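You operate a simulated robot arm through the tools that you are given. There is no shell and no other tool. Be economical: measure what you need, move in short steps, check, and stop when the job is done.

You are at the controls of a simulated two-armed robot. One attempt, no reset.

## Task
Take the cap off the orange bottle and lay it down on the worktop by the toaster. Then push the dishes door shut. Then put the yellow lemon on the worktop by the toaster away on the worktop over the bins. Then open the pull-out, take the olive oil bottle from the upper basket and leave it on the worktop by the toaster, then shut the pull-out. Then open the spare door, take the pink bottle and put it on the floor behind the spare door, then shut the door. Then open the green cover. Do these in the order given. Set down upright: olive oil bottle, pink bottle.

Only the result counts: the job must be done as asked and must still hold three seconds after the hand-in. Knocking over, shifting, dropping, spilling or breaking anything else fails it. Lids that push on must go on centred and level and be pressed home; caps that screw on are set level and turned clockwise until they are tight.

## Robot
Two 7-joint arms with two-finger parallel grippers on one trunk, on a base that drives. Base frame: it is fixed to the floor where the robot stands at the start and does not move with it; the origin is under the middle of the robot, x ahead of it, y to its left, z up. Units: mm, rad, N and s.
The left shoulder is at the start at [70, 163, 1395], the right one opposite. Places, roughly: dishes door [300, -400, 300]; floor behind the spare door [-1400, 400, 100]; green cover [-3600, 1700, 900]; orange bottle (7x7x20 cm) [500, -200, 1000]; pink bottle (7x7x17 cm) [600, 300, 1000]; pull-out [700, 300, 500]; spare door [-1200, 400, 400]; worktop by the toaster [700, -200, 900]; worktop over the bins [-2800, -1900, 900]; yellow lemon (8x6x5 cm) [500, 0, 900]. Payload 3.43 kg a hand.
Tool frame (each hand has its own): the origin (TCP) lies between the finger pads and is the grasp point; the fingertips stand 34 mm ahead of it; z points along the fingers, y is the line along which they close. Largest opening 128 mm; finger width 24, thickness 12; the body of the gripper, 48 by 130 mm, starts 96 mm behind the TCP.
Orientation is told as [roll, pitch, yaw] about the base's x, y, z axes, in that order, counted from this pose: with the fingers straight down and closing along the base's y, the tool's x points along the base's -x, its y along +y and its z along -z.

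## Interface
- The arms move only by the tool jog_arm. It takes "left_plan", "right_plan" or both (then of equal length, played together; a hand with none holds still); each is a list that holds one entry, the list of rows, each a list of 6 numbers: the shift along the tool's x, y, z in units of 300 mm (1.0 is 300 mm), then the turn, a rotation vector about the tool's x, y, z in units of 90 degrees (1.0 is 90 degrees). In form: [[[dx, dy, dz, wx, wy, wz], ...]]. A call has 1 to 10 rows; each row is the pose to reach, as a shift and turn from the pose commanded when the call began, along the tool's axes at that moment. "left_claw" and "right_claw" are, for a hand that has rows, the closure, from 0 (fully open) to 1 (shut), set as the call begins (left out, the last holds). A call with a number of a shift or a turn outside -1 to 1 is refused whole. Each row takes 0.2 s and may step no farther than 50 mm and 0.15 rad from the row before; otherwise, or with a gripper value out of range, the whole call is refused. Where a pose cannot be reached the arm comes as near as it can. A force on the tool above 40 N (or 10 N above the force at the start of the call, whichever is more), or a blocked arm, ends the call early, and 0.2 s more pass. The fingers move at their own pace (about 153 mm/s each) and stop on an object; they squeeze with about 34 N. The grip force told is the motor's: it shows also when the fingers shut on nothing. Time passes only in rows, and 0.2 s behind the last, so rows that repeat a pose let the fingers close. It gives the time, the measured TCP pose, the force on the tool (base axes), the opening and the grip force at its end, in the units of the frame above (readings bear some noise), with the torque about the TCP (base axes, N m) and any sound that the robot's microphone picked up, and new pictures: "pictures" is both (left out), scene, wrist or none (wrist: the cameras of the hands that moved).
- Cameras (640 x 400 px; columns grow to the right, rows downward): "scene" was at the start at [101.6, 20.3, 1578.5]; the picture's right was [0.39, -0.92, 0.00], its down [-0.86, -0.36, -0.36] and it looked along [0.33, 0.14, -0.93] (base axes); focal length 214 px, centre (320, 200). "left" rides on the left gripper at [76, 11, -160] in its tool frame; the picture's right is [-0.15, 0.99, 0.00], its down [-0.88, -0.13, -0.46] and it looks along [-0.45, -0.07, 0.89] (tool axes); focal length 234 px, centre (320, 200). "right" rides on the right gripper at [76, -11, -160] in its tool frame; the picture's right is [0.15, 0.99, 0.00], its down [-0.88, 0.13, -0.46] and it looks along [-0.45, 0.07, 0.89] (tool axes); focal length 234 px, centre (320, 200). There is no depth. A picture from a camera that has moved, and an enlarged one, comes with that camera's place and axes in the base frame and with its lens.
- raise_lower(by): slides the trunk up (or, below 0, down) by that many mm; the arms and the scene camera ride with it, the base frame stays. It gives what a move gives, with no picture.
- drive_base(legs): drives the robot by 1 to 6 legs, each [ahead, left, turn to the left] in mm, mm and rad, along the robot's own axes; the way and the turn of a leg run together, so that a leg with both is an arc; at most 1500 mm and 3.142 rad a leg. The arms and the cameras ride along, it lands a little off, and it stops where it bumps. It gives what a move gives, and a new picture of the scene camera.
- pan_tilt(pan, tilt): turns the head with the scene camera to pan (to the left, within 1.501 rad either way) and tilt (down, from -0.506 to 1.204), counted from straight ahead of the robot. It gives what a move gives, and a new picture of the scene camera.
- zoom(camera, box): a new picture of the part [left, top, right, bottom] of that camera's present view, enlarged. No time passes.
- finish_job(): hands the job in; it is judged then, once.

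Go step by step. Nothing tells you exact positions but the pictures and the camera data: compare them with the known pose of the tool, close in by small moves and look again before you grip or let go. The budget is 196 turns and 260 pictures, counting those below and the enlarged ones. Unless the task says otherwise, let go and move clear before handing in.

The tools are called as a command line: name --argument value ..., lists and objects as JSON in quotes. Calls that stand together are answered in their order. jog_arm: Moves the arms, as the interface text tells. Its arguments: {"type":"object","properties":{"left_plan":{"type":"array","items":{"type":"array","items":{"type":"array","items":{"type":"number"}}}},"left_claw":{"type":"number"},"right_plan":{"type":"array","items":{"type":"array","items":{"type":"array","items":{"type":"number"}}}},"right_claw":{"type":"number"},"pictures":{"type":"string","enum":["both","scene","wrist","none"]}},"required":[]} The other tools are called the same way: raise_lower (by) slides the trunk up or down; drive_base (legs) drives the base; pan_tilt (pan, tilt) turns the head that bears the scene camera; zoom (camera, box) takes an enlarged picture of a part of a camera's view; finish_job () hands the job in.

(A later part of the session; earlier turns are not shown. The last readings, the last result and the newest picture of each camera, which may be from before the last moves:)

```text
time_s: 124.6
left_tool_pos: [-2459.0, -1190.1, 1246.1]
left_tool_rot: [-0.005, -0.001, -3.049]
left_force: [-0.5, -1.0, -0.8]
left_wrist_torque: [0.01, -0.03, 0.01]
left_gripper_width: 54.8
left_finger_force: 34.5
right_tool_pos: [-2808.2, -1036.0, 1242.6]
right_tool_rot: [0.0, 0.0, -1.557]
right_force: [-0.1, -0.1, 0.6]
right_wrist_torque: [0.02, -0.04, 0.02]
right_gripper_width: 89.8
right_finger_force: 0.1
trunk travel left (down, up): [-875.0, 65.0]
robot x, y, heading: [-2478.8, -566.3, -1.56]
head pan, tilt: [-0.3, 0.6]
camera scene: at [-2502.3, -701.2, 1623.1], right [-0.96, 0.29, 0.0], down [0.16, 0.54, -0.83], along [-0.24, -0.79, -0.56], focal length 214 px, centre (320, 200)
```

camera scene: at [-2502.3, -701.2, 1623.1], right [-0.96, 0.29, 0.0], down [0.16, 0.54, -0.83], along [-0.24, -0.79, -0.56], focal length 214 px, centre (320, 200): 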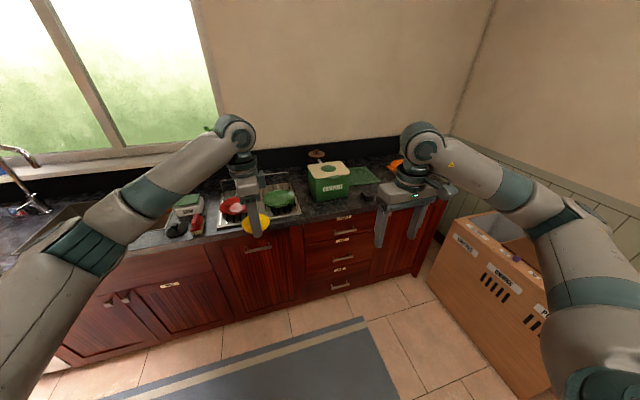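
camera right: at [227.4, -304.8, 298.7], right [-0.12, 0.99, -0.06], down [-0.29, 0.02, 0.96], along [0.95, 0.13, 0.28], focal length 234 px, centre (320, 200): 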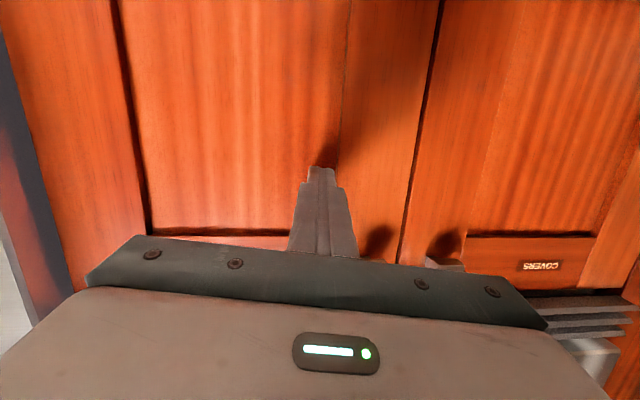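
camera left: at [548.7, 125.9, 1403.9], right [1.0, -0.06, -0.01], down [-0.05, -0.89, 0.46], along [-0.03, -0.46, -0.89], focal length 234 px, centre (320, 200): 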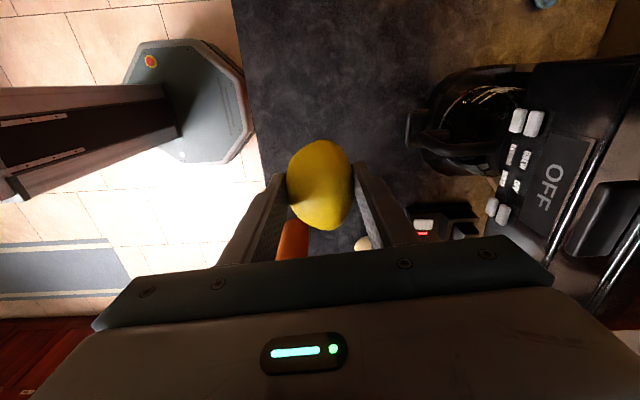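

zoom --camera "scene" --box '[240, 130, 460, 290]'

zoom --camera "right" --box '[0, 0, 640, 400]'

zoom --camera "scene" --box '[100, 180, 320, 320]'

```text
2.50 times, centred on (350, 210) of scene
camera zoom: at [-2502.3, -701.2, 1623.1], right [-0.96, 0.29, 0.0], down [0.16, 0.54, -0.83], along [-0.24, -0.79, -0.56], focal length 536 px, centre (245, 175)
```

zoom: 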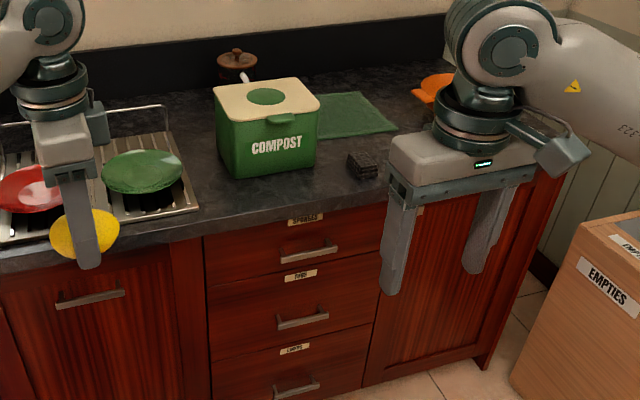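

```text
1.00 times, centred on (320, 200) of right
camera zoom: at [-2820.8, -959.1, 1402.2], right [0.99, 0.16, 0.0], down [0.14, -0.88, 0.46], along [0.07, -0.45, -0.89], focal length 234 px, centre (320, 200)
```

zoom: 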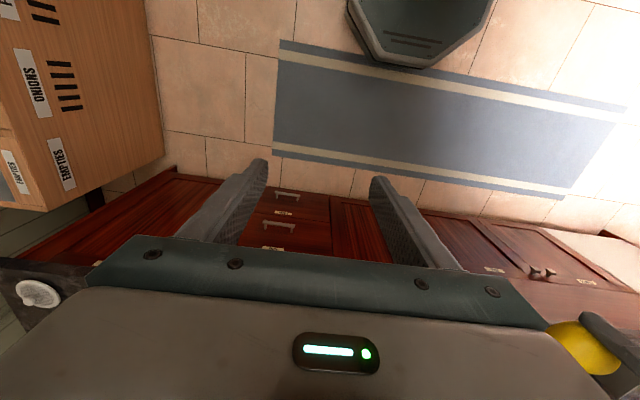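

```text
2.86 times, centred on (210, 250) of scene
camera zoom: at [-2502.3, -701.2, 1623.1], right [-0.96, 0.29, 0.0], down [0.16, 0.54, -0.83], along [-0.24, -0.79, -0.56], focal length 613 px, centre (634, 57)
```

zoom: 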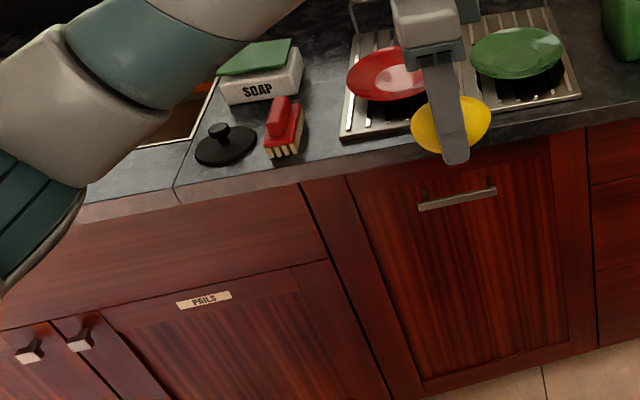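

I read the labels on these cabinets to be sure which is "bins".

zoom --camera "scene" --box '[310, 205, 390, 255]'

zoom --camera "scene" --box '[330, 205, 450, 295]'

zoom --camera "scene" --box '[210, 205, 310, 270]'

```text
8.00 times, centred on (350, 230) of scene
camera zoom: at [-2502.3, -701.2, 1623.1], right [-0.96, 0.29, 0.0], down [0.16, 0.54, -0.83], along [-0.24, -0.79, -0.56], focal length 1716 px, centre (80, -40)
```

zoom: 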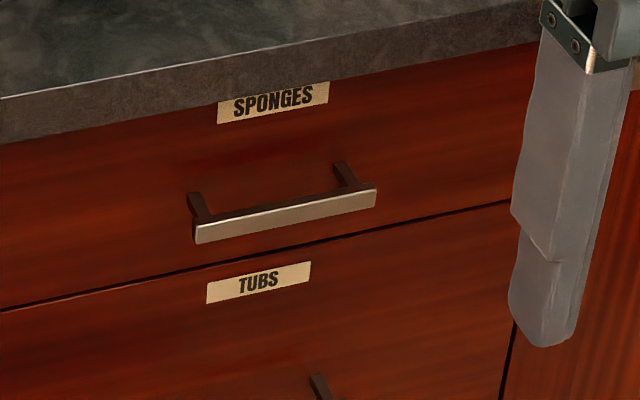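

```text
4.44 times, centred on (390, 250) of scene
camera zoom: at [-2502.3, -701.2, 1623.1], right [-0.96, 0.29, 0.0], down [0.16, 0.54, -0.83], along [-0.24, -0.79, -0.56], focal length 953 px, centre (9, -22)
```

zoom: 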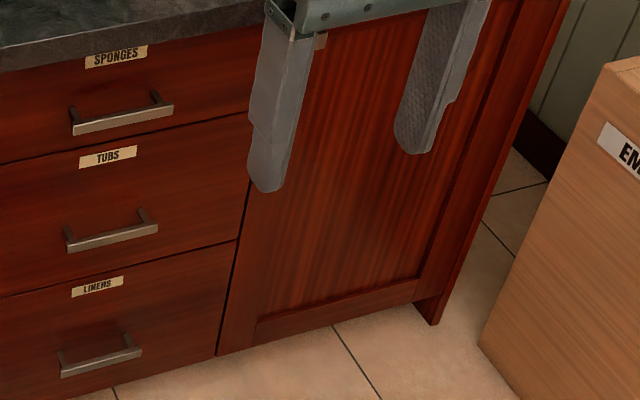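

```text
6.15 times, centred on (260, 238) of scene
camera zoom: at [-2502.3, -701.2, 1623.1], right [-0.96, 0.29, 0.0], down [0.16, 0.54, -0.83], along [-0.24, -0.79, -0.56], focal length 1320 px, centre (689, -31)
```

zoom: 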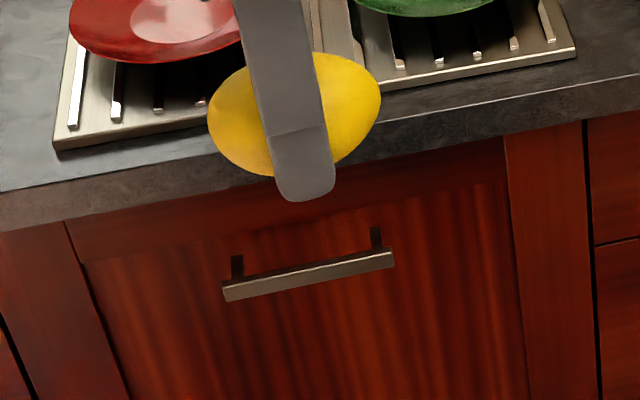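

The pull-out, drawers and far door make up this end; the rough place (-2800, -1900) fits the free spot beside the compost bin. I move to bring the lemon over about (-2775, -1595).

drive_base --legs '[[0, -300, 0], [340, 0, 0]]'

zoom --camera "left" --box '[0, 0, 640, 400]'

```text
time_s: 128.5
left_tool_pos: [-2754.4, -1533.8, 1246.1]
left_tool_rot: [-0.005, -0.001, -3.043]
left_force: [0.2, 0.1, -0.1]
left_wrist_torque: [-0.07, 0.01, 0.02]
left_gripper_width: 54.5
left_finger_force: 34.4
right_tool_pos: [-3102.8, -1377.7, 1242.3]
right_tool_rot: [-0.002, 0.0, -1.553]
right_force: [0.1, 0.8, -0.2]
right_wrist_torque: [0.0, -0.01, 0.01]
right_gripper_width: 89.7
right_finger_force: 0.0
trunk travel left (down, up): [-875.0, 65.0]
robot x, y, heading: [-2770.4, -911.4, -1.557]
head pan, tilt: [-0.3, 0.6]
camera scene: at [-2797.8, -1043.6, 1623.4], right [-0.96, 0.28, 0.0], down [0.16, 0.54, -0.83], along [-0.23, -0.79, -0.56], focal length 214 px, centre (320, 200)
```

scene: 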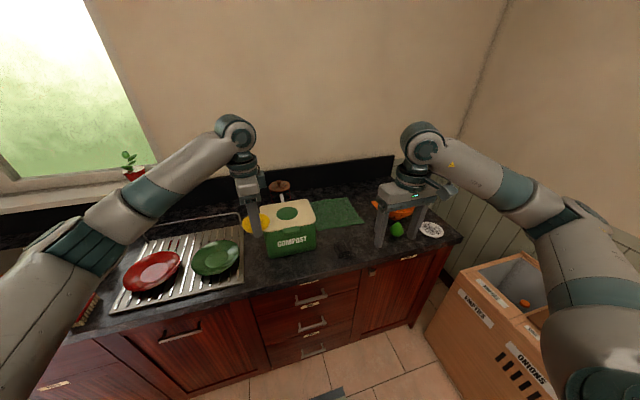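

```text
1.00 times, centred on (320, 200) of left
camera zoom: at [-2678.3, -1537.0, 1404.3], right [-0.05, -1.0, 0.0], down [-0.89, 0.04, 0.46], along [-0.46, 0.03, -0.89], focal length 234 px, centre (320, 200)
```

zoom: 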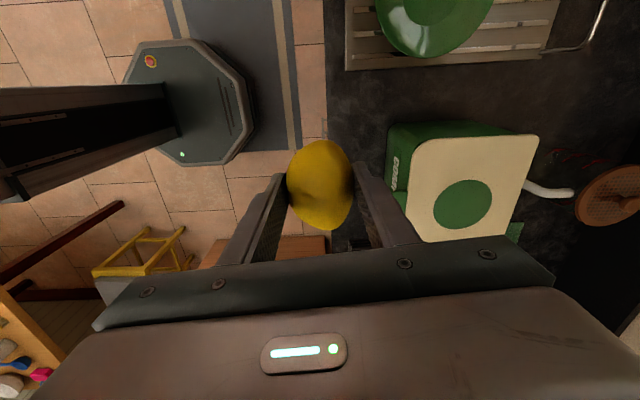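

Free spot confirmed between the drainer edge (x≈-2664) and the compost bin (x≈-2776); counter edge y≈-1541. I shift so the lemon is over (-2725, -1600).

drive_base --legs '[[66, 29, 0]]'

jog_arm --left_plan '[[[0, 0, 0.15, 0, 0, 0], [0, 0, 0.3, 0, 0, 0], [0, 0, 0.45, 0, 0, 0], [0, 0, 0.6, 0, 0, 0]]]' --pictures "wrist"

```text
time_s: 129.5
left_tool_pos: [-2729.2, -1595.4, 1248.4]
left_tool_rot: [0.0, 0.001, -3.049]
left_force: [0.6, 0.6, -0.4]
left_wrist_torque: [-0.06, -0.03, 0.0]
left_gripper_width: 54.6
left_finger_force: 34.0
right_tool_pos: [-3077.0, -1440.3, 1244.7]
right_tool_rot: [0.002, -0.004, -1.557]
right_force: [0.5, 1.3, 0.3]
right_wrist_torque: [-0.06, -0.04, 0.0]
right_gripper_width: 89.4
right_finger_force: 0.1
trunk travel left (down, up): [-875.0, 65.0]
robot x, y, heading: [-2742.1, -973.8, -1.562]
head pan, tilt: [-0.3, 0.6]
camera scene: at [-2771.8, -1104.1, 1623.8], right [-0.96, 0.29, 0.0], down [0.16, 0.54, -0.83], along [-0.23, -0.79, -0.56], focal length 214 px, centre (320, 200)
```

scene: 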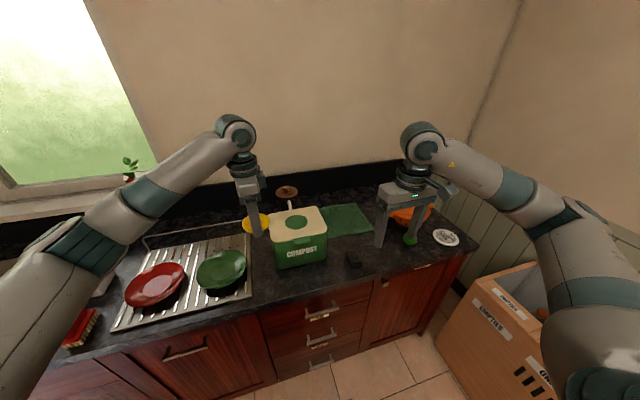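

```text
time_s: 130.5
left_tool_pos: [-2727.2, -1599.9, 1065.7]
left_tool_rot: [-0.004, -0.001, -3.049]
left_force: [0.6, -0.5, -0.2]
left_wrist_torque: [-0.01, -0.01, -0.01]
left_gripper_width: 54.7
left_finger_force: 34.5
right_tool_pos: [-3074.9, -1444.9, 1242.2]
right_tool_rot: [-0.001, 0.0, -1.557]
right_force: [0.4, -0.4, -0.1]
right_wrist_torque: [0.01, -0.05, -0.03]
right_gripper_width: 89.6
right_finger_force: 0.1
trunk travel left (down, up): [-875.0, 65.0]
robot x, y, heading: [-2742.1, -972.8, -1.558]
head pan, tilt: [-0.3, 0.6]
camera left: at [-2651.4, -1603.6, 1223.1], right [-0.05, -1.0, 0.0], down [-0.89, 0.05, 0.46], along [-0.46, 0.03, -0.89], focal length 234 px, centre (320, 200)
```

left: 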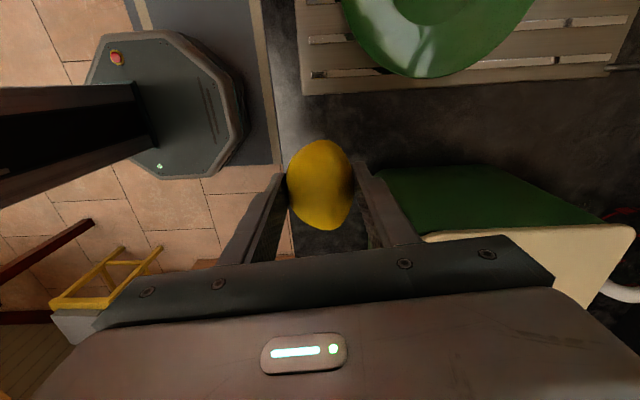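

Clear on all sides. I lower to just above the surface and then feel for contact.

jog_arm --left_plan '[[[0, 0, 0.12, 0, 0, 0], [0, 0, 0.24, 0, 0, 0], [0, 0, 0.32, 0, 0, 0]]]' --pictures "none"

jog_arm --left_plan '[[[0, 0, 0.01, 0, 0, 0], [0, 0, 0.02, 0, 0, 0]]]' --pictures "wrist"

```text
time_s: 131.3
left_tool_pos: [-2728.2, -1598.6, 968.2]
left_tool_rot: [-0.006, 0.0, -3.051]
left_force: [-0.9, -0.4, -0.9]
left_wrist_torque: [0.0, -0.05, 0.0]
left_gripper_width: 54.8
left_finger_force: 33.6
right_tool_pos: [-3075.9, -1444.7, 1240.9]
right_tool_rot: [-0.001, 0.001, -1.558]
right_force: [0.4, -0.4, -0.3]
right_wrist_torque: [-0.01, 0.03, -0.01]
right_gripper_width: 89.6
right_finger_force: 0.1
trunk travel left (down, up): [-875.0, 65.0]
robot x, y, heading: [-2749.1, -974.7, -1.56]
head pan, tilt: [-0.3, 0.6]
```

```text
time_s: 131.9
left_tool_pos: [-2727.6, -1599.9, 962.0]
left_tool_rot: [-0.007, 0.001, -3.048]
left_force: [0.6, 0.4, -1.5]
left_wrist_torque: [0.0, 0.01, 0.0]
left_gripper_width: 54.5
left_finger_force: 34.3
right_tool_pos: [-3075.3, -1444.5, 1241.8]
right_tool_rot: [0.0, 0.0, -1.558]
right_force: [0.5, 0.1, 0.1]
right_wrist_torque: [-0.01, -0.01, 0.01]
right_gripper_width: 89.7
right_finger_force: 0.1
trunk travel left (down, up): [-875.0, 65.0]
robot x, y, heading: [-2745.6, -974.5, -1.555]
head pan, tilt: [-0.3, 0.6]
camera left: at [-2651.2, -1603.4, 1121.4], right [-0.05, -1.0, 0.0], down [-0.89, 0.05, 0.46], along [-0.46, 0.03, -0.89], focal length 234 px, centre (320, 200)
```

left: 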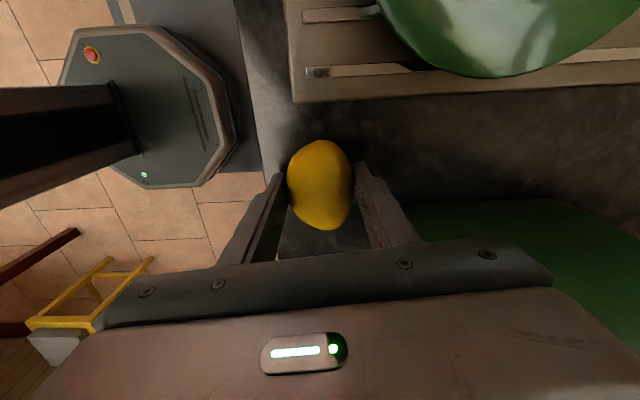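

jog_arm --left_plan '[[[0, 0, 0.005, 0, 0, 0], [0, 0, 0.01, 0, 0, 0]]]' --pictures "none"

jog_arm --left_plan '[[[0, 0, 0.005, 0, 0, 0], [0, 0, 0.01, 0, 0, 0]]]' --pictures "none"

```text
time_s: 132.5
left_tool_pos: [-2727.9, -1599.1, 959.7]
left_tool_rot: [-0.006, 0.0, -3.05]
left_force: [0.4, 0.4, -1.0]
left_wrist_torque: [0.01, -0.03, -0.01]
left_gripper_width: 54.7
left_finger_force: 34.0
right_tool_pos: [-3075.2, -1445.8, 1240.3]
right_tool_rot: [0.0, -0.001, -1.556]
right_force: [0.3, -0.5, 0.0]
right_wrist_torque: [0.0, -0.01, -0.01]
right_gripper_width: 89.6
right_finger_force: 0.1
trunk travel left (down, up): [-875.0, 65.0]
robot x, y, heading: [-2744.4, -978.2, -1.559]
head pan, tilt: [-0.3, 0.6]
```

```text
time_s: 133.1
left_tool_pos: [-2728.4, -1599.3, 958.3]
left_tool_rot: [-0.003, -0.001, -3.047]
left_force: [0.9, 0.0, 9.7]
left_wrist_torque: [0.13, -0.06, 0.0]
left_gripper_width: 54.6
left_finger_force: 34.3
right_tool_pos: [-3075.2, -1444.5, 1242.8]
right_tool_rot: [0.0, -0.002, -1.557]
right_force: [0.6, 0.2, 0.6]
right_wrist_torque: [-0.03, 0.03, 0.02]
right_gripper_width: 89.5
right_finger_force: 0.0
trunk travel left (down, up): [-875.0, 65.0]
robot x, y, heading: [-2744.0, -976.1, -1.561]
head pan, tilt: [-0.3, 0.6]
```

The lemon touches down (9.7 N). I open the fingers moderately and rise straight up.

jog_arm --left_plan '[[[0, 0, 0, 0, 0, 0], [0, 0, 0, 0, 0, 0], [0, 0, -0.03, 0, 0, 0], [0, 0, -0.15, 0, 0, 0], [0, 0, -0.3, 0, 0, 0], [0, 0, -0.45, 0, 0, 0], [0, 0, -0.6, 0, 0, 0], [0, 0, -0.75, 0, 0, 0], [0, 0, -0.9, 0, 0, 0]]]' --left_claw 0.38 --pictures "both"

```text
time_s: 135.1
left_tool_pos: [-2728.6, -1598.6, 1228.9]
left_tool_rot: [-0.005, 0.0, -3.05]
left_force: [0.4, 0.5, 0.8]
left_wrist_torque: [0.0, 0.0, -0.01]
left_gripper_width: 79.4
left_finger_force: 0.0
right_tool_pos: [-3074.9, -1444.4, 1242.2]
right_tool_rot: [0.0, -0.002, -1.557]
right_force: [0.4, -0.4, -0.4]
right_wrist_torque: [0.01, -0.01, 0.02]
right_gripper_width: 89.6
right_finger_force: 0.1
trunk travel left (down, up): [-875.0, 65.0]
robot x, y, heading: [-2744.0, -976.6, -1.557]
head pan, tilt: [-0.3, 0.6]
camera scene: at [-2769.2, -1110.1, 1623.1], right [-0.96, 0.29, 0.0], down [0.16, 0.54, -0.83], along [-0.24, -0.79, -0.56], focal length 214 px, centre (320, 200)
camera left: at [-2652.4, -1601.8, 1387.7], right [-0.05, -1.0, -0.01], down [-0.89, 0.05, 0.46], along [-0.46, 0.03, -0.89], focal length 234 px, centre (320, 200)
```

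scene: 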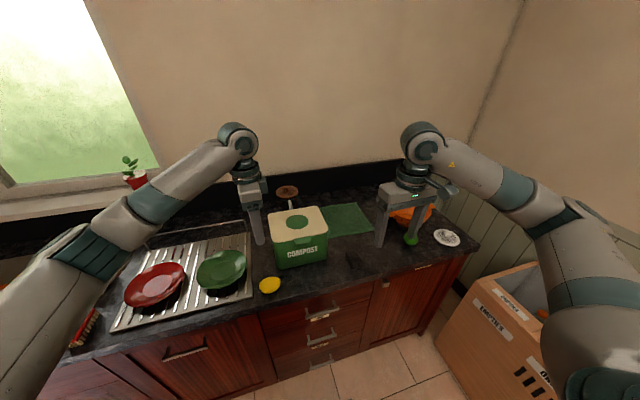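
left: 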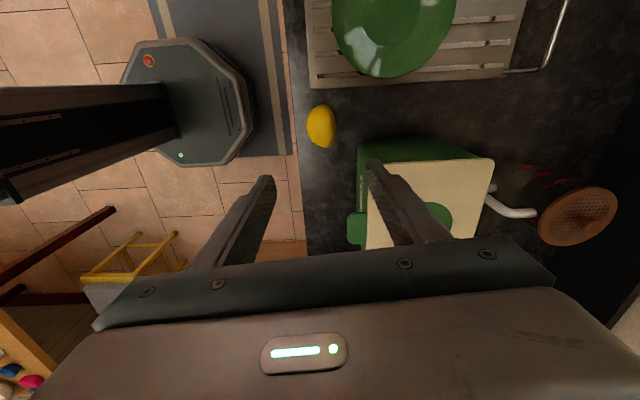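

The lemon rests on the worktop. I return to the first counter for the pull-out.

drive_base --legs '[[-400, 0, 0], [0, 1130, -0.01], [0, 1130, 0], [-560, 0, 0], [0, 0, 1.571]]'

pan_tilt --pan 0.1 --tilt 0.7

```text
time_s: 155.0
left_tool_pos: [144.6, -8.9, 1228.3]
left_tool_rot: [-0.007, -0.001, -1.503]
left_force: [0.2, 0.3, 0.3]
left_wrist_torque: [0.0, -0.03, -0.01]
left_gripper_width: 79.3
left_finger_force: 0.1
right_tool_pos: [-17.0, -351.0, 1241.7]
right_tool_rot: [0.0, -0.001, -0.011]
right_force: [-0.3, 0.4, -0.6]
right_wrist_torque: [-0.01, -0.04, 0.02]
right_gripper_width: 89.3
right_finger_force: 0.0
trunk travel left (down, up): [-875.0, 65.0]
robot x, y, heading: [-475.4, -10.8, -0.01]
head pan, tilt: [-0.3, 0.6]
camera scene: at [-345.0, -38.1, 1623.1], right [-0.31, -0.95, 0.0], down [-0.54, 0.18, -0.82], along [0.78, -0.26, -0.57], focal length 214 px, centre (320, 200)
```

scene: 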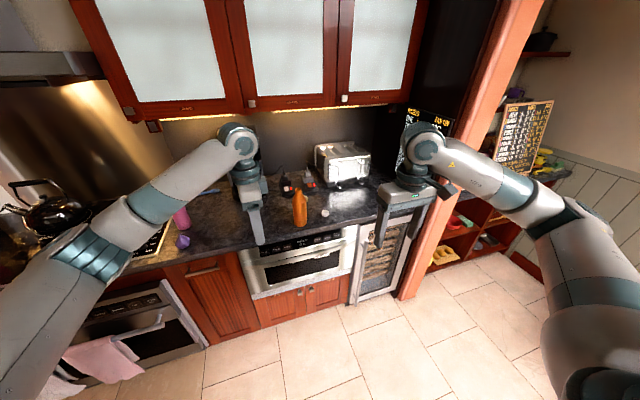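

```text
time_s: 155.8
left_tool_pos: [145.4, -9.8, 1228.7]
left_tool_rot: [-0.005, 0.001, -1.504]
left_force: [0.5, 0.0, 0.0]
left_wrist_torque: [-0.03, 0.02, 0.02]
left_gripper_width: 79.4
left_finger_force: 0.1
right_tool_pos: [-16.7, -352.1, 1241.1]
right_tool_rot: [-0.001, -0.001, -0.009]
right_force: [-0.1, -0.2, 0.2]
right_wrist_torque: [0.01, 0.02, 0.02]
right_gripper_width: 89.5
right_finger_force: 0.1
trunk travel left (down, up): [-875.0, 65.0]
robot x, y, heading: [-480.8, -7.3, -0.016]
head pan, tilt: [0.099, 0.7]
camera scene: at [-344.4, -3.3, 1614.5], right [0.08, -1.0, 0.0], down [-0.64, -0.05, -0.76], along [0.76, 0.06, -0.64], focal length 214 px, centre (320, 200)
```

scene: 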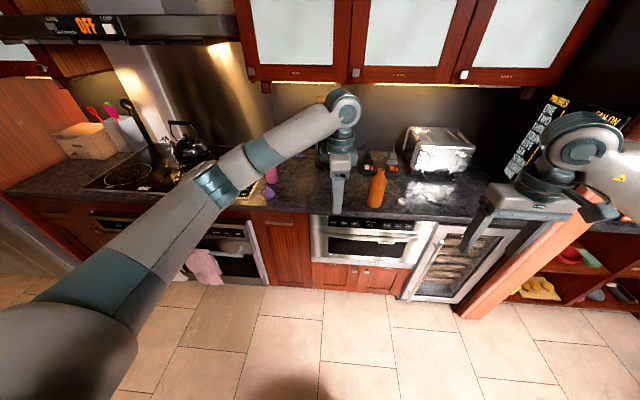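

zoom --camera "scene" --box '[220, 180, 340, 300]'

zoom --camera "left" --box '[0, 0, 640, 400]'

```text
3.33 times, centred on (280, 240) of scene
camera zoom: at [-344.4, -3.3, 1614.5], right [0.08, -1.0, 0.0], down [-0.64, -0.05, -0.76], along [0.76, 0.06, -0.64], focal length 715 px, centre (453, 67)
```

zoom: 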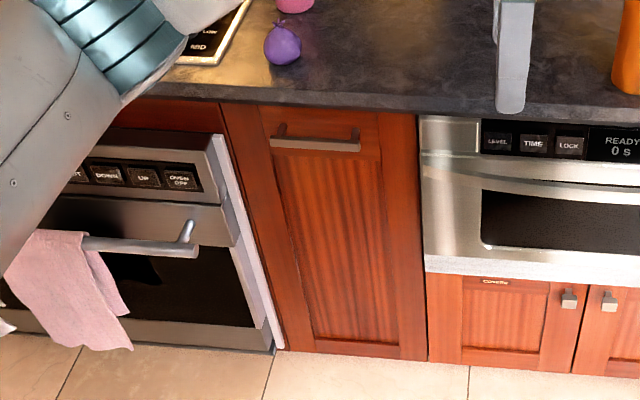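

```text
1.00 times, centred on (320, 200) of left
camera zoom: at [152.4, 68.8, 1387.2], right [1.0, -0.08, -0.01], down [-0.07, -0.89, 0.46], along [-0.04, -0.46, -0.89], focal length 234 px, centre (320, 200)
```

zoom: 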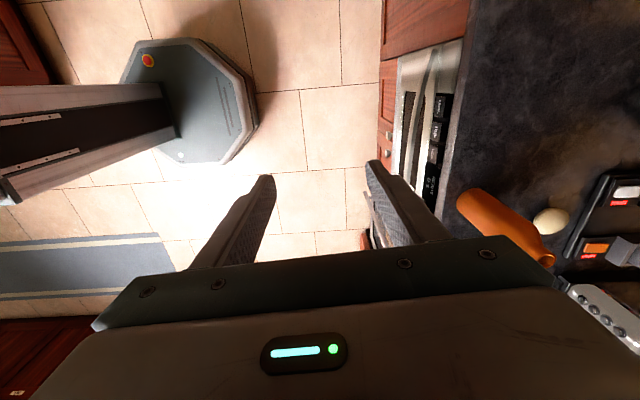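

The pull-out's bar handle is at about (400, 268, 818), y from 200 to 335. I lower the trunk 350 mm and swing the left fingers forward with a vertical closing line.

raise_lower --by -350

jog_arm --left_plan '[[[0, 0, 0, 0, 0, 0.05]]]' --left_claw 0.5 --pictures "none"

jog_arm --left_plan '[[[0.03, 0, 0, -0.095, 0, 0], [0.06, 0, 0, -0.19, 0, 0], [0.1, 0, 0, -0.285, 0, 0], [0.15, 0, 0, -0.38, 0, 0], [0.2, 0, 0, -0.475, 0, 0], [0.25, 0, 0, -0.57, 0, 0], [0.3, 0, 0, -0.665, 0, 0], [0.35, 0, 0, -0.76, 0, 0], [0.4, 0, 0, -0.855, 0, 0], [0.45, 0, 0, -0.95, 0, 0]]]' --pictures "both"

```text
time_s: 159.3
left_tool_pos: [145.6, -9.3, 879.1]
left_tool_rot: [-0.006, 0.0, -1.502]
left_force: [0.9, 0.4, 0.3]
left_wrist_torque: [-0.02, 0.0, 0.03]
left_gripper_width: 79.3
left_finger_force: 0.1
right_tool_pos: [-17.0, -351.1, 892.1]
right_tool_rot: [0.0, 0.0, -0.01]
right_force: [0.3, 0.8, 0.1]
right_wrist_torque: [0.0, 0.01, 0.0]
right_gripper_width: 89.9
right_finger_force: 0.1
trunk travel left (down, up): [-525.0, 415.0]
robot x, y, heading: [-479.2, -6.6, -0.011]
head pan, tilt: [0.099, 0.7]
```

```text
time_s: 159.7
left_tool_pos: [144.6, -9.0, 877.5]
left_tool_rot: [-0.004, -0.002, -1.581]
left_force: [-0.8, 0.8, -0.4]
left_wrist_torque: [0.0, 0.0, -0.03]
left_gripper_width: 63.9
left_finger_force: 0.1
right_tool_pos: [-17.0, -352.0, 891.5]
right_tool_rot: [-0.001, -0.002, -0.012]
right_force: [-0.1, -0.2, 0.1]
right_wrist_torque: [-0.05, 0.01, 0.0]
right_gripper_width: 89.7
right_finger_force: 0.0
trunk travel left (down, up): [-525.0, 415.0]
robot x, y, heading: [-478.7, -12.1, -0.013]
head pan, tilt: [0.099, 0.7]
```

```text
time_s: 161.9
left_tool_pos: [146.8, 127.1, 878.4]
left_tool_rot: [1.489, 0.0, -1.583]
left_force: [0.0, 0.0, 0.1]
left_wrist_torque: [-0.02, 0.04, 0.0]
left_gripper_width: 64.0
left_finger_force: 0.0
right_tool_pos: [-16.5, -352.2, 892.0]
right_tool_rot: [-0.002, 0.003, -0.011]
right_force: [1.0, -0.1, 0.3]
right_wrist_torque: [-0.04, 0.01, -0.01]
right_gripper_width: 89.7
right_finger_force: 0.1
trunk travel left (down, up): [-525.0, 415.0]
robot x, y, heading: [-478.9, -7.0, -0.014]
head pan, tilt: [0.099, 0.7]
camera scene: at [-344.7, -2.4, 1264.6], right [0.08, -1.0, 0.0], down [-0.64, -0.06, -0.76], along [0.76, 0.06, -0.64], focal length 214 px, centre (320, 200)
camera left: at [-10.9, 205.2, 902.1], right [0.08, -0.15, 0.99], down [-0.48, -0.88, -0.09], along [0.88, -0.46, -0.14], focal length 234 px, centre (320, 200)
```

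scene: 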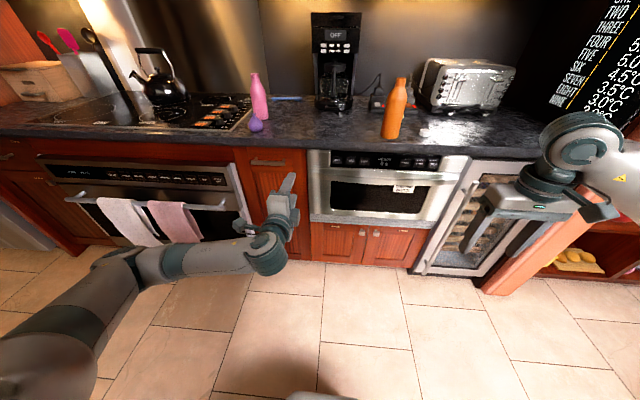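
left: 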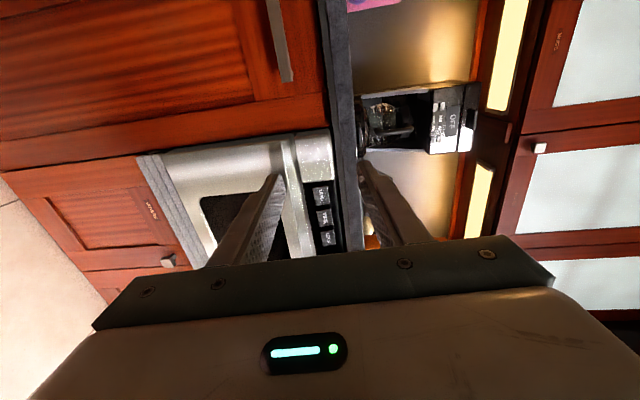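

The left hand now points ahead with vertical closing. I drive so it lines up in front of the handle, then check with its camera.

drive_base --legs '[[0, 140, 0.013], [140, 0, 0]]'

jog_arm --left_plan '[[[0, -0.1, 0, -0.03, 0, 0], [0, -0.183, 0, -0.052, 0, 0]]]' --pictures "both"

```text
time_s: 164.1
left_tool_pos: [286.3, 274.6, 878.3]
left_tool_rot: [1.484, -0.001, -1.567]
left_force: [0.3, -0.3, 0.0]
left_wrist_torque: [0.0, -0.04, 0.0]
left_gripper_width: 63.9
left_finger_force: 0.0
right_tool_pos: [129.2, -207.2, 890.4]
right_tool_rot: [0.001, -0.001, 0.002]
right_force: [0.0, 0.3, -0.6]
right_wrist_torque: [-0.04, 0.04, -0.01]
right_gripper_width: 89.4
right_finger_force: 0.1
trunk travel left (down, up): [-525.0, 415.0]
robot x, y, heading: [-337.3, 131.4, 0.004]
head pan, tilt: [0.099, 0.7]
camera scene: at [-203.4, 137.8, 1264.3], right [0.1, -1.0, 0.0], down [-0.64, -0.06, -0.76], along [0.76, 0.08, -0.65], focal length 214 px, centre (320, 200)
```

scene: 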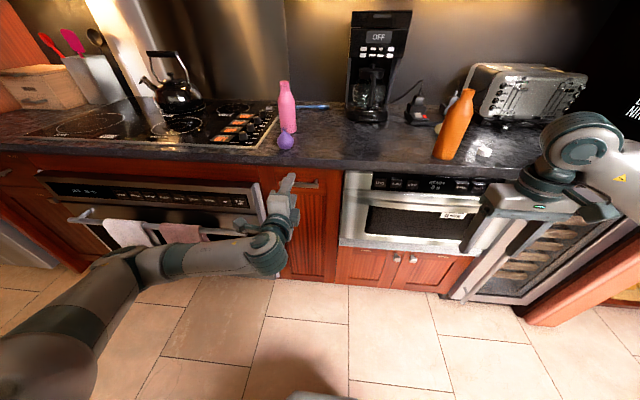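

```text
time_s: 164.7
left_tool_pos: [280.5, 273.3, 825.2]
left_tool_rot: [1.568, -0.001, -1.567]
left_force: [-0.5, -0.7, -0.3]
left_wrist_torque: [0.02, -0.01, 0.02]
left_gripper_width: 63.9
left_finger_force: 0.1
right_tool_pos: [127.1, -206.1, 890.7]
right_tool_rot: [0.001, -0.001, 0.003]
right_force: [-0.3, 0.4, -0.5]
right_wrist_torque: [0.02, -0.01, -0.01]
right_gripper_width: 89.8
right_finger_force: 0.1
trunk travel left (down, up): [-525.0, 415.0]
robot x, y, heading: [-337.1, 129.9, -0.001]
head pan, tilt: [0.099, 0.7]
camera scene: at [-204.9, 137.8, 1264.6], right [0.1, -1.0, 0.0], down [-0.64, -0.06, -0.76], along [0.76, 0.08, -0.64], focal length 214 px, centre (320, 200)
camera left: at [120.3, 350.3, 835.1], right [0.0, -0.15, 0.99], down [-0.45, -0.88, -0.13], along [0.89, -0.45, -0.07], focal length 234 px, centre (320, 200)
```

scene: 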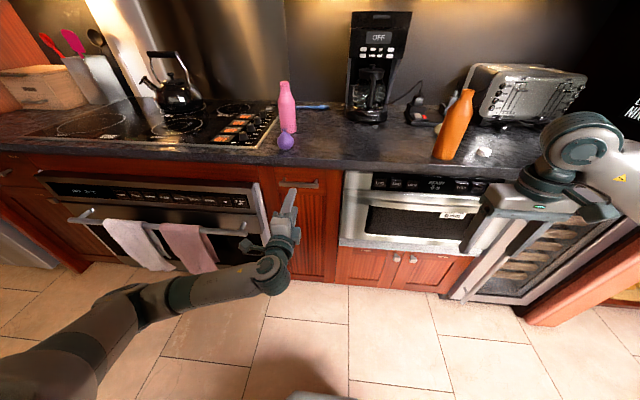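
left: 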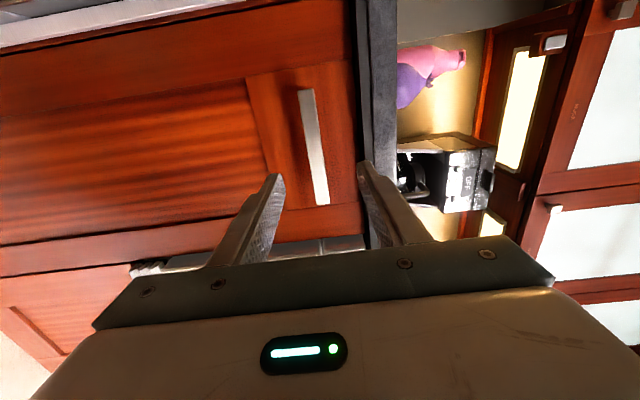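

The bar centres at z≈817 in the hand camera. I narrow the opening, drop 8 mm, and drive 98 mm ahead so the fingers straddle the bar.

jog_arm --left_plan '[[[0, -0.025, 0, 0, 0, 0], [0, -0.025, 0, 0, 0, 0]]]' --left_claw 0.65 --pictures "none"

drive_base --legs '[[70, 0, 0]]'

zoom --camera "left" --box '[0, 0, 640, 400]'

```text
time_s: 165.3
left_tool_pos: [280.2, 274.5, 817.2]
left_tool_rot: [1.569, -0.003, -1.569]
left_force: [0.0, 0.4, -0.8]
left_wrist_torque: [0.01, -0.01, -0.01]
left_gripper_width: 44.8
left_finger_force: 0.0
right_tool_pos: [127.6, -206.6, 891.3]
right_tool_rot: [-0.002, -0.001, 0.003]
right_force: [-0.4, -0.3, 0.0]
right_wrist_torque: [-0.02, -0.01, -0.02]
right_gripper_width: 89.6
right_finger_force: 0.0
trunk travel left (down, up): [-525.0, 415.0]
robot x, y, heading: [-339.1, 132.7, 0.003]
head pan, tilt: [0.099, 0.7]
```

```text
time_s: 166.3
left_tool_pos: [349.9, 274.4, 816.1]
left_tool_rot: [1.567, -0.002, -1.567]
left_force: [-0.3, -0.8, 1.0]
left_wrist_torque: [0.0, -0.02, 0.01]
left_gripper_width: 45.1
left_finger_force: 0.1
right_tool_pos: [197.1, -205.3, 890.9]
right_tool_rot: [0.001, 0.001, 0.003]
right_force: [0.4, -0.7, -0.6]
right_wrist_torque: [0.03, 0.04, 0.0]
right_gripper_width: 89.6
right_finger_force: 0.1
trunk travel left (down, up): [-525.0, 415.0]
robot x, y, heading: [-270.7, 132.3, 0.002]
head pan, tilt: [0.099, 0.7]
camera scene: at [-134.3, 137.8, 1264.3], right [0.1, -1.0, 0.0], down [-0.64, -0.06, -0.76], along [0.76, 0.08, -0.65], focal length 214 px, centre (320, 200)
```

scene: 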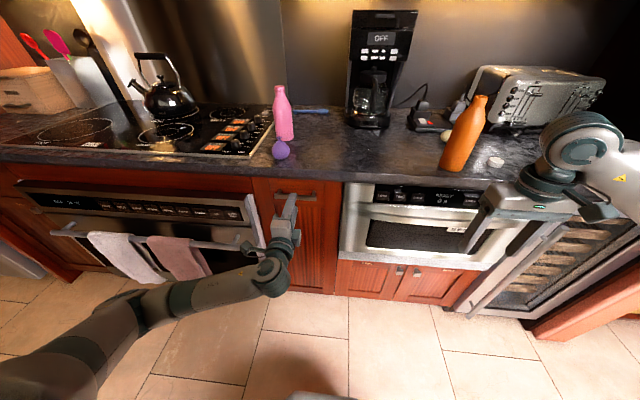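

```text
1.00 times, centred on (320, 200) of left
camera zoom: at [190.0, 350.5, 826.5], right [0.0, -0.15, 0.99], down [-0.45, -0.88, -0.13], along [0.89, -0.45, -0.07], focal length 234 px, centre (320, 200)
```

zoom: 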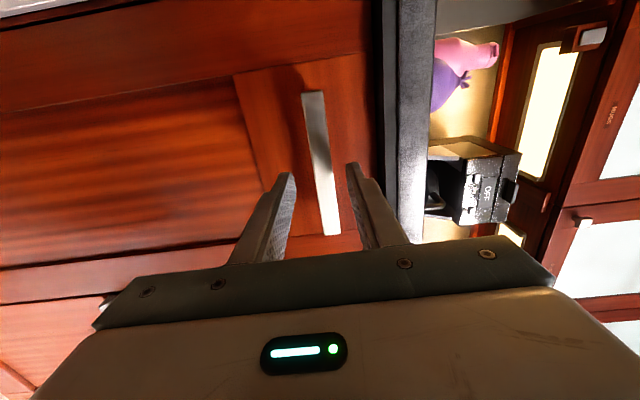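

The bar lies between the fingers in view. I ease ahead by arm 22 mm while watching force.

jog_arm --left_plan '[[[0, 0, 0.03, 0, 0, 0], [0, 0, 0.06, 0, 0, 0], [0, 0, 0.08, 0, 0, 0]]]' --pictures "wrist"

```text
time_s: 167.1
left_tool_pos: [372.3, 274.8, 817.0]
left_tool_rot: [1.57, -0.001, -1.568]
left_force: [1.0, 0.3, -0.7]
left_wrist_torque: [-0.01, -0.03, 0.0]
left_gripper_width: 44.7
left_finger_force: 0.0
right_tool_pos: [195.7, -205.8, 891.4]
right_tool_rot: [0.0, 0.001, 0.004]
right_force: [-0.5, 0.5, -0.1]
right_wrist_torque: [0.02, 0.0, 0.0]
right_gripper_width: 89.6
right_finger_force: 0.1
trunk travel left (down, up): [-525.0, 415.0]
robot x, y, heading: [-271.6, 134.7, 0.002]
head pan, tilt: [0.099, 0.7]
camera left: at [212.5, 350.4, 827.5], right [0.0, -0.15, 0.99], down [-0.45, -0.88, -0.13], along [0.89, -0.45, -0.07], focal length 234 px, centre (320, 200)
```

left: 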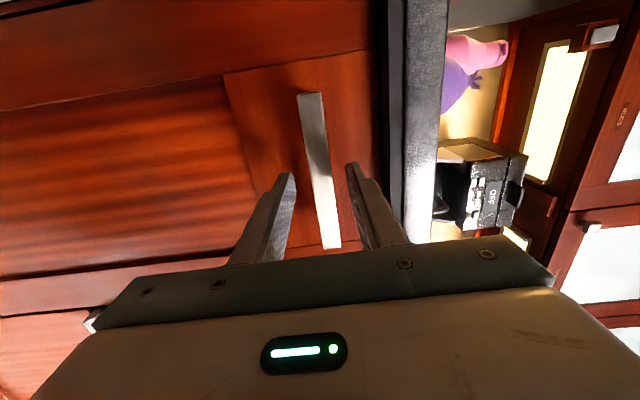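

jog_arm --left_plan '[[[0, 0, 0.025, 0, 0, 0], [0, 0, 0.03, 0, 0, 0]]]' --pictures "none"

jog_arm --left_plan '[[[0, 0, 0, 0, 0, 0], [0, 0, 0, 0, 0, 0], [0, 0, 0, 0, 0, 0]]]' --left_claw 1 --pictures "wrist"

```text
time_s: 167.7
left_tool_pos: [382.1, 274.5, 817.6]
left_tool_rot: [1.57, 0.0, -1.567]
left_force: [-0.5, -0.6, 0.3]
left_wrist_torque: [0.0, -0.01, -0.01]
left_gripper_width: 44.7
left_finger_force: 0.1
right_tool_pos: [195.9, -206.0, 891.0]
right_tool_rot: [0.001, 0.0, 0.003]
right_force: [-0.4, -0.4, 0.7]
right_wrist_torque: [-0.03, 0.01, -0.03]
right_gripper_width: 89.5
right_finger_force: 0.1
trunk travel left (down, up): [-525.0, 415.0]
robot x, y, heading: [-273.0, 134.3, 0.006]
head pan, tilt: [0.099, 0.7]
```

```text
time_s: 168.5
left_tool_pos: [381.9, 273.8, 818.6]
left_tool_rot: [1.572, -0.002, -1.568]
left_force: [3.2, 0.1, 13.3]
left_wrist_torque: [1.04, 0.22, -0.4]
left_gripper_width: 17.4
left_finger_force: 44.6
right_tool_pos: [196.4, -206.8, 891.6]
right_tool_rot: [-0.001, -0.002, 0.002]
right_force: [0.0, -0.1, 0.8]
right_wrist_torque: [0.01, -0.03, -0.01]
right_gripper_width: 89.7
right_finger_force: 0.1
trunk travel left (down, up): [-525.0, 415.0]
robot x, y, heading: [-269.3, 129.9, -0.0]
head pan, tilt: [0.099, 0.7]
camera left: at [221.4, 350.5, 828.8], right [0.0, -0.15, 0.99], down [-0.45, -0.88, -0.13], along [0.89, -0.45, -0.07], focal length 234 px, centre (320, 200)
```

left: 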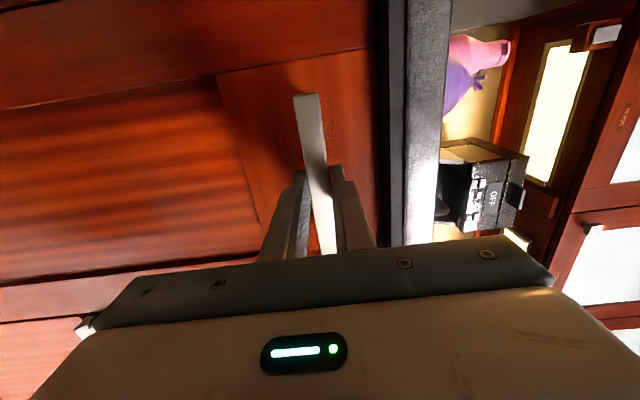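

The handle is gripped (17 mm). I drive back gently to open the pull-out.

drive_base --legs '[[-120, 0, 0]]'

```text
time_s: 169.8
left_tool_pos: [261.5, 274.4, 818.6]
left_tool_rot: [1.572, -0.001, -1.567]
left_force: [1.2, 4.7, 18.4]
left_wrist_torque: [1.07, 0.07, -0.23]
left_gripper_width: 17.4
left_finger_force: 44.9
right_tool_pos: [75.1, -205.4, 892.8]
right_tool_rot: [-0.001, -0.003, 0.002]
right_force: [-0.3, 0.4, -0.5]
right_wrist_torque: [0.0, 0.03, -0.01]
right_gripper_width: 89.4
right_finger_force: 0.1
trunk travel left (down, up): [-525.0, 415.0]
robot x, y, heading: [-389.9, 126.7, -0.001]
head pan, tilt: [0.099, 0.7]
camera scene: at [-256.8, 137.9, 1264.9], right [0.1, -1.0, 0.0], down [-0.64, -0.06, -0.77], along [0.76, 0.07, -0.64], focal length 214 px, centre (320, 200)
```

scene: 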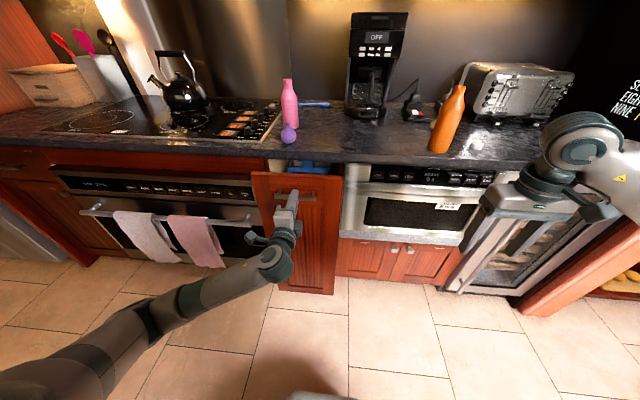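

It opens. I pull further, about 300 mm more.

drive_base --legs '[[-180, 0, 0], [-120, 0, 0]]'

zoom --camera "scene" --box '[220, 120, 400, 260]'

```text
time_s: 172.1
left_tool_pos: [-37.8, 274.8, 818.9]
left_tool_rot: [1.572, -0.001, -1.567]
left_force: [0.1, -8.2, 11.0]
left_wrist_torque: [-0.34, -0.32, -0.51]
left_gripper_width: 17.7
left_finger_force: 44.8
right_tool_pos: [-222.9, -205.6, 892.2]
right_tool_rot: [-0.001, -0.002, 0.005]
right_force: [0.2, -0.1, 0.4]
right_wrist_torque: [-0.04, -0.02, 0.01]
right_gripper_width: 89.7
right_finger_force: 0.1
trunk travel left (down, up): [-525.0, 415.0]
robot x, y, heading: [-688.8, 127.2, 0.002]
head pan, tilt: [0.099, 0.7]
camera scene: at [-556.2, 137.0, 1264.7], right [0.1, -1.0, 0.0], down [-0.64, -0.06, -0.77], along [0.76, 0.08, -0.64], focal length 214 px, centre (320, 200)
```

scene: 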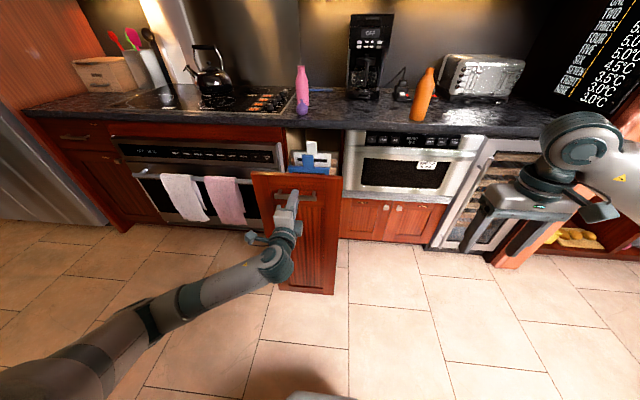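

```text
2.86 times, centred on (310, 190) of scene
camera zoom: at [-556.2, 137.0, 1264.7], right [0.1, -1.0, 0.0], down [-0.64, -0.06, -0.77], along [0.76, 0.08, -0.64], focal length 613 px, centre (349, 229)
```

zoom: 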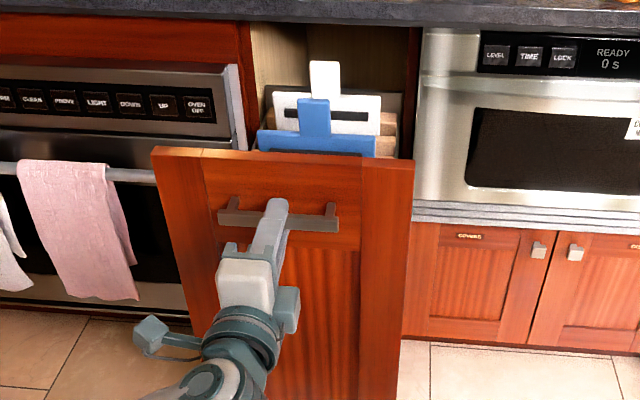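

Opened by about 420 mm; boards are visible behind the front. I release the handle, back the hand off, and raise the trunk to see inside.

jog_arm --left_plan '[[[0, 0, 0, 0, 0, 0], [0, 0, 0, 0, 0, 0], [0, 0, -0.1, 0, 0, 0], [0, 0, -0.25, 0, 0, 0], [0, 0, -0.4, 0, 0, 0]]]' --left_claw 0.6 --pictures "none"

raise_lower --by 400

pan_tilt --pan 0.2 --tilt 0.85

zoom --camera "scene" --box '[220, 80, 420, 220]'

```text
time_s: 173.3
left_tool_pos: [-157.3, 274.2, 819.7]
left_tool_rot: [1.573, -0.002, -1.566]
left_force: [-1.3, -0.4, 0.1]
left_wrist_torque: [0.0, 0.01, 0.0]
left_gripper_width: 51.4
left_finger_force: 0.0
right_tool_pos: [-222.5, -206.3, 891.7]
right_tool_rot: [0.0, -0.002, 0.005]
right_force: [-1.3, -0.1, 0.4]
right_wrist_torque: [0.01, 0.01, 0.01]
right_gripper_width: 89.5
right_finger_force: 0.0
trunk travel left (down, up): [-525.0, 415.0]
robot x, y, heading: [-693.2, 130.3, -0.005]
head pan, tilt: [0.099, 0.7]
```

```text
time_s: 177.1
left_tool_pos: [-155.9, 275.2, 1217.5]
left_tool_rot: [1.571, 0.001, -1.565]
left_force: [0.8, -0.5, 0.5]
left_wrist_torque: [-0.02, 0.0, -0.03]
left_gripper_width: 51.2
left_finger_force: 0.2
right_tool_pos: [-222.1, -205.7, 1291.6]
right_tool_rot: [0.001, 0.0, 0.004]
right_force: [-1.1, 0.1, -0.7]
right_wrist_torque: [0.0, 0.0, -0.01]
right_gripper_width: 89.7
right_finger_force: 0.1
trunk travel left (down, up): [-925.0, 15.0]
robot x, y, heading: [-687.6, 135.7, 0.004]
head pan, tilt: [0.099, 0.7]
```

```text
time_s: 177.8
left_tool_pos: [-156.7, 274.1, 1218.8]
left_tool_rot: [1.571, 0.001, -1.567]
left_force: [-0.4, -0.4, -1.3]
left_wrist_torque: [0.0, 0.01, 0.0]
left_gripper_width: 51.6
left_finger_force: 0.0
right_tool_pos: [-222.2, -205.8, 1292.2]
right_tool_rot: [-0.001, 0.0, 0.004]
right_force: [1.0, -0.1, 0.3]
right_wrist_torque: [-0.01, 0.0, 0.02]
right_gripper_width: 89.6
right_finger_force: 0.2
trunk travel left (down, up): [-925.0, 15.0]
robot x, y, heading: [-690.6, 131.8, 0.003]
head pan, tilt: [0.201, 0.85]
camera scene: at [-562.5, 145.1, 1652.3], right [0.2, -0.98, 0.0], down [-0.74, -0.15, -0.66], along [0.65, 0.13, -0.75], focal length 214 px, centre (320, 200)
```

scene: 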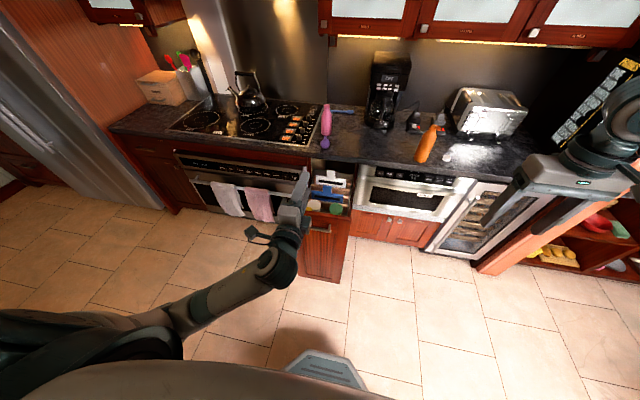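

```text
2.86 times, centred on (320, 150) of scene
camera zoom: at [-562.5, 145.1, 1652.3], right [0.2, -0.98, 0.0], down [-0.74, -0.15, -0.66], along [0.65, 0.13, -0.75], focal length 613 px, centre (320, 343)
```

zoom: 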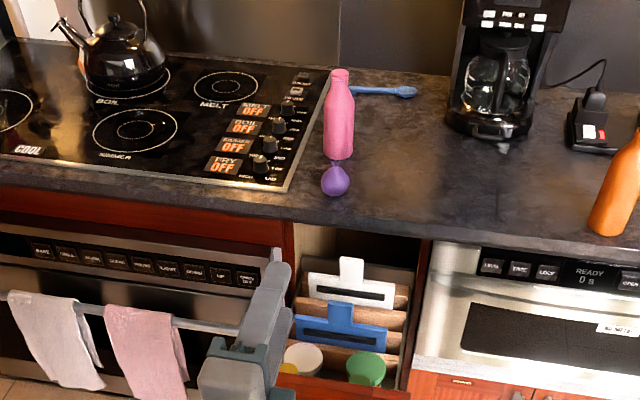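

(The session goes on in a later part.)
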